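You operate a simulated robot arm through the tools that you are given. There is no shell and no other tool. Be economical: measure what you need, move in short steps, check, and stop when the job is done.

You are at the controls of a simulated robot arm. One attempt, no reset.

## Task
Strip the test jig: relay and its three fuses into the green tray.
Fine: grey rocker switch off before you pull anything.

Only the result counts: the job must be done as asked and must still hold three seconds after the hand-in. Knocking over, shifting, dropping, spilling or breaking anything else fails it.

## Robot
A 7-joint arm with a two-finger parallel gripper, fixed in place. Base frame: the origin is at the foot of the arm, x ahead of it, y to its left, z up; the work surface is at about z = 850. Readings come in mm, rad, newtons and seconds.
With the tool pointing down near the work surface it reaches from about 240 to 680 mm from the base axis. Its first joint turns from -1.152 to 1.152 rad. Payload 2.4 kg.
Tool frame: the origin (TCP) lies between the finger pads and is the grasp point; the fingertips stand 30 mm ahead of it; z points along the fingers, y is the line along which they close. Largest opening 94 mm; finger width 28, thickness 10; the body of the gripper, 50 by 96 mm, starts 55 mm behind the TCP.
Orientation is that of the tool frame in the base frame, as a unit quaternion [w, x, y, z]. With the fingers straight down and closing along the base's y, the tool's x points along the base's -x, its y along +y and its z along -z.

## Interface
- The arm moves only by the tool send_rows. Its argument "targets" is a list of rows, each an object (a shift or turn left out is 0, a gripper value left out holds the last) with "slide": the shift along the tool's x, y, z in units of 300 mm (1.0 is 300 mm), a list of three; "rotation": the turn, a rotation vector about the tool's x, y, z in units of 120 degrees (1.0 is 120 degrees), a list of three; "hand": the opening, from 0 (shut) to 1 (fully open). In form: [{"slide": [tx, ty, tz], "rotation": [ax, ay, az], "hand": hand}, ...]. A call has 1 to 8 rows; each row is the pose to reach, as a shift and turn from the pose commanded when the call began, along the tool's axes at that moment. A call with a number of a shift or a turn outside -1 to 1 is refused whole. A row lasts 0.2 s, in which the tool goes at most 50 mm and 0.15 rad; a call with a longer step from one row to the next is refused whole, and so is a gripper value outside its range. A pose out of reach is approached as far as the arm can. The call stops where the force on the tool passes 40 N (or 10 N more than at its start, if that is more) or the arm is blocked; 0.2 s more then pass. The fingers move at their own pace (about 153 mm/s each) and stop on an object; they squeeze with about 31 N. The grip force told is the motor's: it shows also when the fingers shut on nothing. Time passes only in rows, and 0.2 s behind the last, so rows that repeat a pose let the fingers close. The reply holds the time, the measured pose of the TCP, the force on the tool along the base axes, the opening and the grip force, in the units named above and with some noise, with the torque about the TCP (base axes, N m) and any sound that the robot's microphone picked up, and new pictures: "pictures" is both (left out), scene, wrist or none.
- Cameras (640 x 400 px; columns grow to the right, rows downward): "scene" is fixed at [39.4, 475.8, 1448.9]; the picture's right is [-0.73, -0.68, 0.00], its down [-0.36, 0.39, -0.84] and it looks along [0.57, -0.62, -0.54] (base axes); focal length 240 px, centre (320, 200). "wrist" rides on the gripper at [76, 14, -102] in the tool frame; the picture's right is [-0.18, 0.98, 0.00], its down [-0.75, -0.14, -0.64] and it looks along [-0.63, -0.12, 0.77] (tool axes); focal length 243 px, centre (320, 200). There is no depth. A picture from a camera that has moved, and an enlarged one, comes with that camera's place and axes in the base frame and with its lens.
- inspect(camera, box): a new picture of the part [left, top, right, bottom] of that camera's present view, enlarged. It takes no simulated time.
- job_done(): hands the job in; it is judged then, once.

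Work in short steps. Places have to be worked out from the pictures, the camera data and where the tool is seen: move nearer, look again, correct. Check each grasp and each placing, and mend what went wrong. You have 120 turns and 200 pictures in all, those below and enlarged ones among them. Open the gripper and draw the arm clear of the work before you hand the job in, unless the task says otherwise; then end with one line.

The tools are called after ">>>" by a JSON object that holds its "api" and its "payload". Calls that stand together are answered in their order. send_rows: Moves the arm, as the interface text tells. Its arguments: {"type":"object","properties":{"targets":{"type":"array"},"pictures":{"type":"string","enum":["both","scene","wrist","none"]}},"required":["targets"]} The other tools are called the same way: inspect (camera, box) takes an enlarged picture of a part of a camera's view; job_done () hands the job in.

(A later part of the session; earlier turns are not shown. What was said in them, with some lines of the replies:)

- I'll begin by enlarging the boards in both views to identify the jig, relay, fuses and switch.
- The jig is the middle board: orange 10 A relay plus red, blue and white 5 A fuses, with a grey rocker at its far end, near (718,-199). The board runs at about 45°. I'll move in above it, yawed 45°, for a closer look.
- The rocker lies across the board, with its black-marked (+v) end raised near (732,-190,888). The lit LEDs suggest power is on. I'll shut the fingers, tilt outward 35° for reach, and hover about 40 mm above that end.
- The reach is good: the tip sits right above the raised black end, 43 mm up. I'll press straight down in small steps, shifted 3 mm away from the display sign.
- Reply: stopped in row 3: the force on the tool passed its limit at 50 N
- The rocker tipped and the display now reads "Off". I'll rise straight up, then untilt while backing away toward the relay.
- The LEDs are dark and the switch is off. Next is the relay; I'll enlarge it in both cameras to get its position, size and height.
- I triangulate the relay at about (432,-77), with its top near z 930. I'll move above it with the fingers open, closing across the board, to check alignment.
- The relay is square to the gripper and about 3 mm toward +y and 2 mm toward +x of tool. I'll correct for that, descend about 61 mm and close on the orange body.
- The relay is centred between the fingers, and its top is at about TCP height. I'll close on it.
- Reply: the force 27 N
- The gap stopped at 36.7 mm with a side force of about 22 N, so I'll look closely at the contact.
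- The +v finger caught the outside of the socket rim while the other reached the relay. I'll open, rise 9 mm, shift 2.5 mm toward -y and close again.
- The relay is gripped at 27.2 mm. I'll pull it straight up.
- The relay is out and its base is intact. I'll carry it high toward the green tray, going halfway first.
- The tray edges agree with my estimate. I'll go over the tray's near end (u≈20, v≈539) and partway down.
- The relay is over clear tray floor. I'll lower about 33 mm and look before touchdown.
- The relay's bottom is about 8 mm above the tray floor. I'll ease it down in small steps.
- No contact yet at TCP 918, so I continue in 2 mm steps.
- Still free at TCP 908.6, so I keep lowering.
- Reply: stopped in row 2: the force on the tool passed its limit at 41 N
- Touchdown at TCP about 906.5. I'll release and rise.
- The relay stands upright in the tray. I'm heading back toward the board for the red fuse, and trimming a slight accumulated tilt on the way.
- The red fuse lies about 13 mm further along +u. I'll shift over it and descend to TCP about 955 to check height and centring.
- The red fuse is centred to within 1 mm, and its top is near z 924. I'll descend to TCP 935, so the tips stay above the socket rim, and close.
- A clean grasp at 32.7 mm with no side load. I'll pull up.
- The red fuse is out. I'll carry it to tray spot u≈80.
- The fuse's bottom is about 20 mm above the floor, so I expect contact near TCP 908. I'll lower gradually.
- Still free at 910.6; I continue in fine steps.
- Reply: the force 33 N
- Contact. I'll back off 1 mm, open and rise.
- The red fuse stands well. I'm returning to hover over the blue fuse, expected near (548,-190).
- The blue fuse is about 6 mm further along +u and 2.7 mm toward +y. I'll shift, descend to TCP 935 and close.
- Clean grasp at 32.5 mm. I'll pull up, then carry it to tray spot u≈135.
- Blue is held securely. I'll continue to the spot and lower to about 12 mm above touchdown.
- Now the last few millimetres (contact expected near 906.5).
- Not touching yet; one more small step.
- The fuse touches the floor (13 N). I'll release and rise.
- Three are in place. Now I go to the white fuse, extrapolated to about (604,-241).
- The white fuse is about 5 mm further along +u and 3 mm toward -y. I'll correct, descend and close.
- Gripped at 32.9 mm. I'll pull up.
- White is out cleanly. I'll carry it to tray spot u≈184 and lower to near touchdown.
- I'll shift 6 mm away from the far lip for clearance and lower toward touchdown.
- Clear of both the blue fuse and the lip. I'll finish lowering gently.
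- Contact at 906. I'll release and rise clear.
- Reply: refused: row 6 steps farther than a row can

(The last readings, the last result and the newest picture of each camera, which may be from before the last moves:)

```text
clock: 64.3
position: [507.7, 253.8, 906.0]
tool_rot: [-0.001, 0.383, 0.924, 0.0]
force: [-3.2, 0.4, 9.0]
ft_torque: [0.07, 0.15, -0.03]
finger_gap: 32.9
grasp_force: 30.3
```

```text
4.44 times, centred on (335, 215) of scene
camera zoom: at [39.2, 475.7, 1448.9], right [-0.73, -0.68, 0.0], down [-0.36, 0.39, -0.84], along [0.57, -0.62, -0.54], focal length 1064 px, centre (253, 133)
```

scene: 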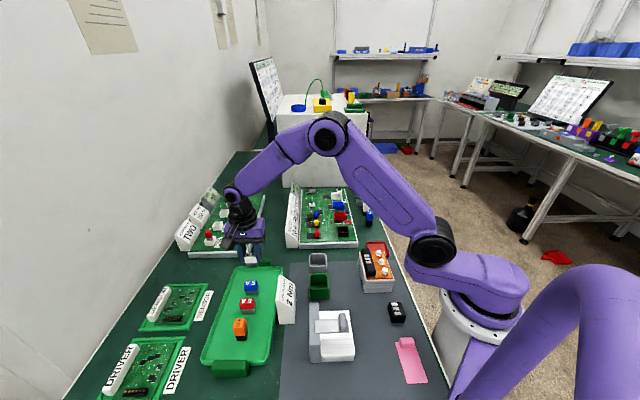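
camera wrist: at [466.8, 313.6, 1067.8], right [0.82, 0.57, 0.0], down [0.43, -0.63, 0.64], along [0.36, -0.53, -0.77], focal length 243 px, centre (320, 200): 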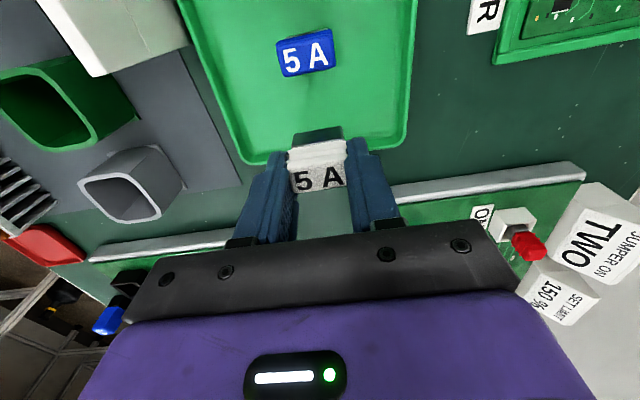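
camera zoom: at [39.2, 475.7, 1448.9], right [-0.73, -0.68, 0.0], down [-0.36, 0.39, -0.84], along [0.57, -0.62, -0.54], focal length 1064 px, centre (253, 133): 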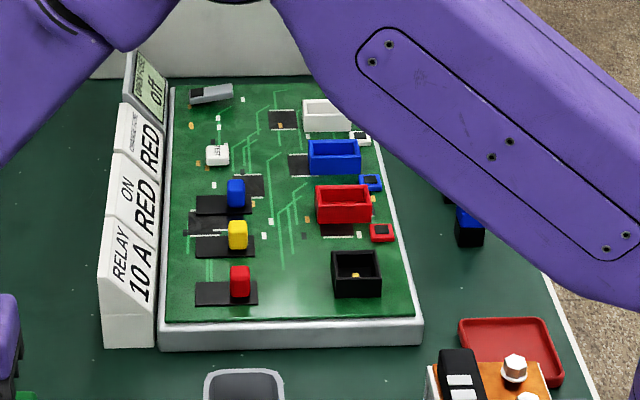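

The row step was too long, so nothing moved. I'm resending with smaller steps.

>>> {"api": "send_rows", "payload": {"targets": [{"slide": [0, 0, -0.001], "hand": 0.6}, {"slide": [0, 0, -0.001], "hand": 0.6}, {"slide": [0, 0, -0.07], "hand": 0.6}, {"slide": [0, 0, -0.2], "hand": 0.6}, {"slide": [0, 0, -0.35], "hand": 0.6}, {"slide": [-0.05, -0.03, -0.46], "hand": 0.6}, {"slide": [-0.16, -0.1, -0.5], "hand": 0.6}, {"slide": [-0.28, -0.17, -0.52], "hand": 0.6}]}}

>>> {"api": "inspect", "payload": {"camera": "scene", "box": [190, 240, 310, 390]}}

>>> {"api": "inspect", "payload": {"camera": "scene", "box": [270, 170, 400, 260]}}

```text
clock: 66.1
position: [536.1, 159.1, 1060.4]
tool_rot: [-0.001, 0.382, 0.924, -0.001]
force: [0.1, -0.8, 0.2]
ft_torque: [-0.02, 0.02, 0.03]
finger_gap: 56.4
grasp_force: 0.2
camera wrist: at [490.4, 221.9, 1164.0], right [0.82, 0.57, 0.0], down [0.43, -0.63, 0.64], along [0.36, -0.53, -0.77], focal length 243 px, centre (320, 200)
```

scene: 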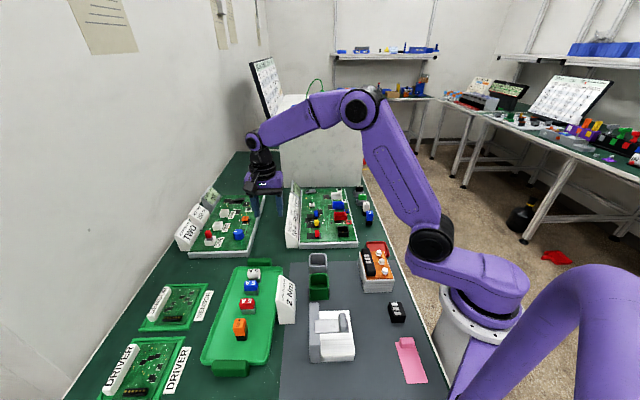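
wrist: 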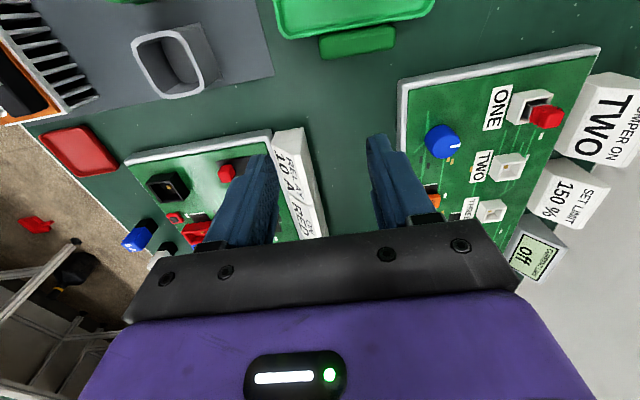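

```text
2.67 times, centred on (250, 315) of scene
camera zoom: at [39.4, 475.8, 1448.9], right [-0.73, -0.68, 0.0], down [-0.36, 0.39, -0.84], along [0.57, -0.62, -0.54], focal length 638 px, centre (507, -107)
```

zoom: 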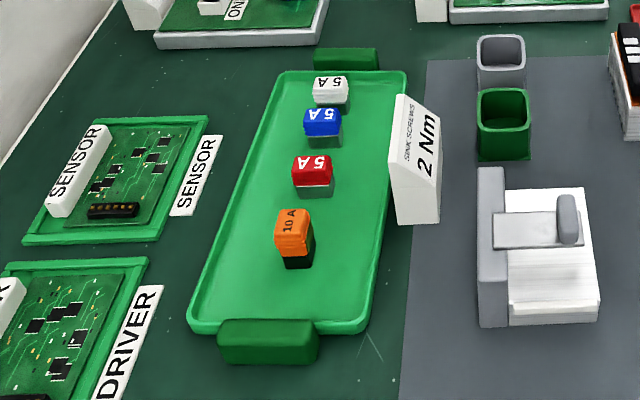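

```text
4.44 times, centred on (335, 215) of scene
camera zoom: at [39.4, 475.8, 1448.9], right [-0.73, -0.68, 0.0], down [-0.36, 0.39, -0.84], along [0.57, -0.62, -0.54], focal length 1064 px, centre (253, 133)
```

zoom: 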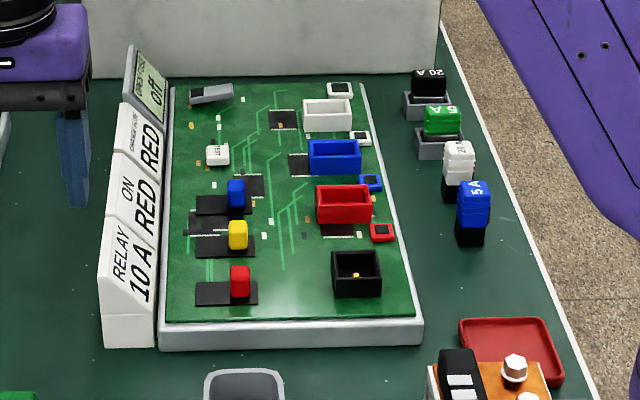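

All four parts stand in the green tray, the sockets are empty, the switch is off, and the arm is clear with the fingers open. Nothing else has moved, so I'm handing in.

>>> {"api": "job_done", "payload": {}}

```text
The job is handed in.
```

I switched the grey rocker off first, and the jig's display went to "Off". Then I pulled the relay and the red, blue and white fuses and stood all four upright in the green tray.
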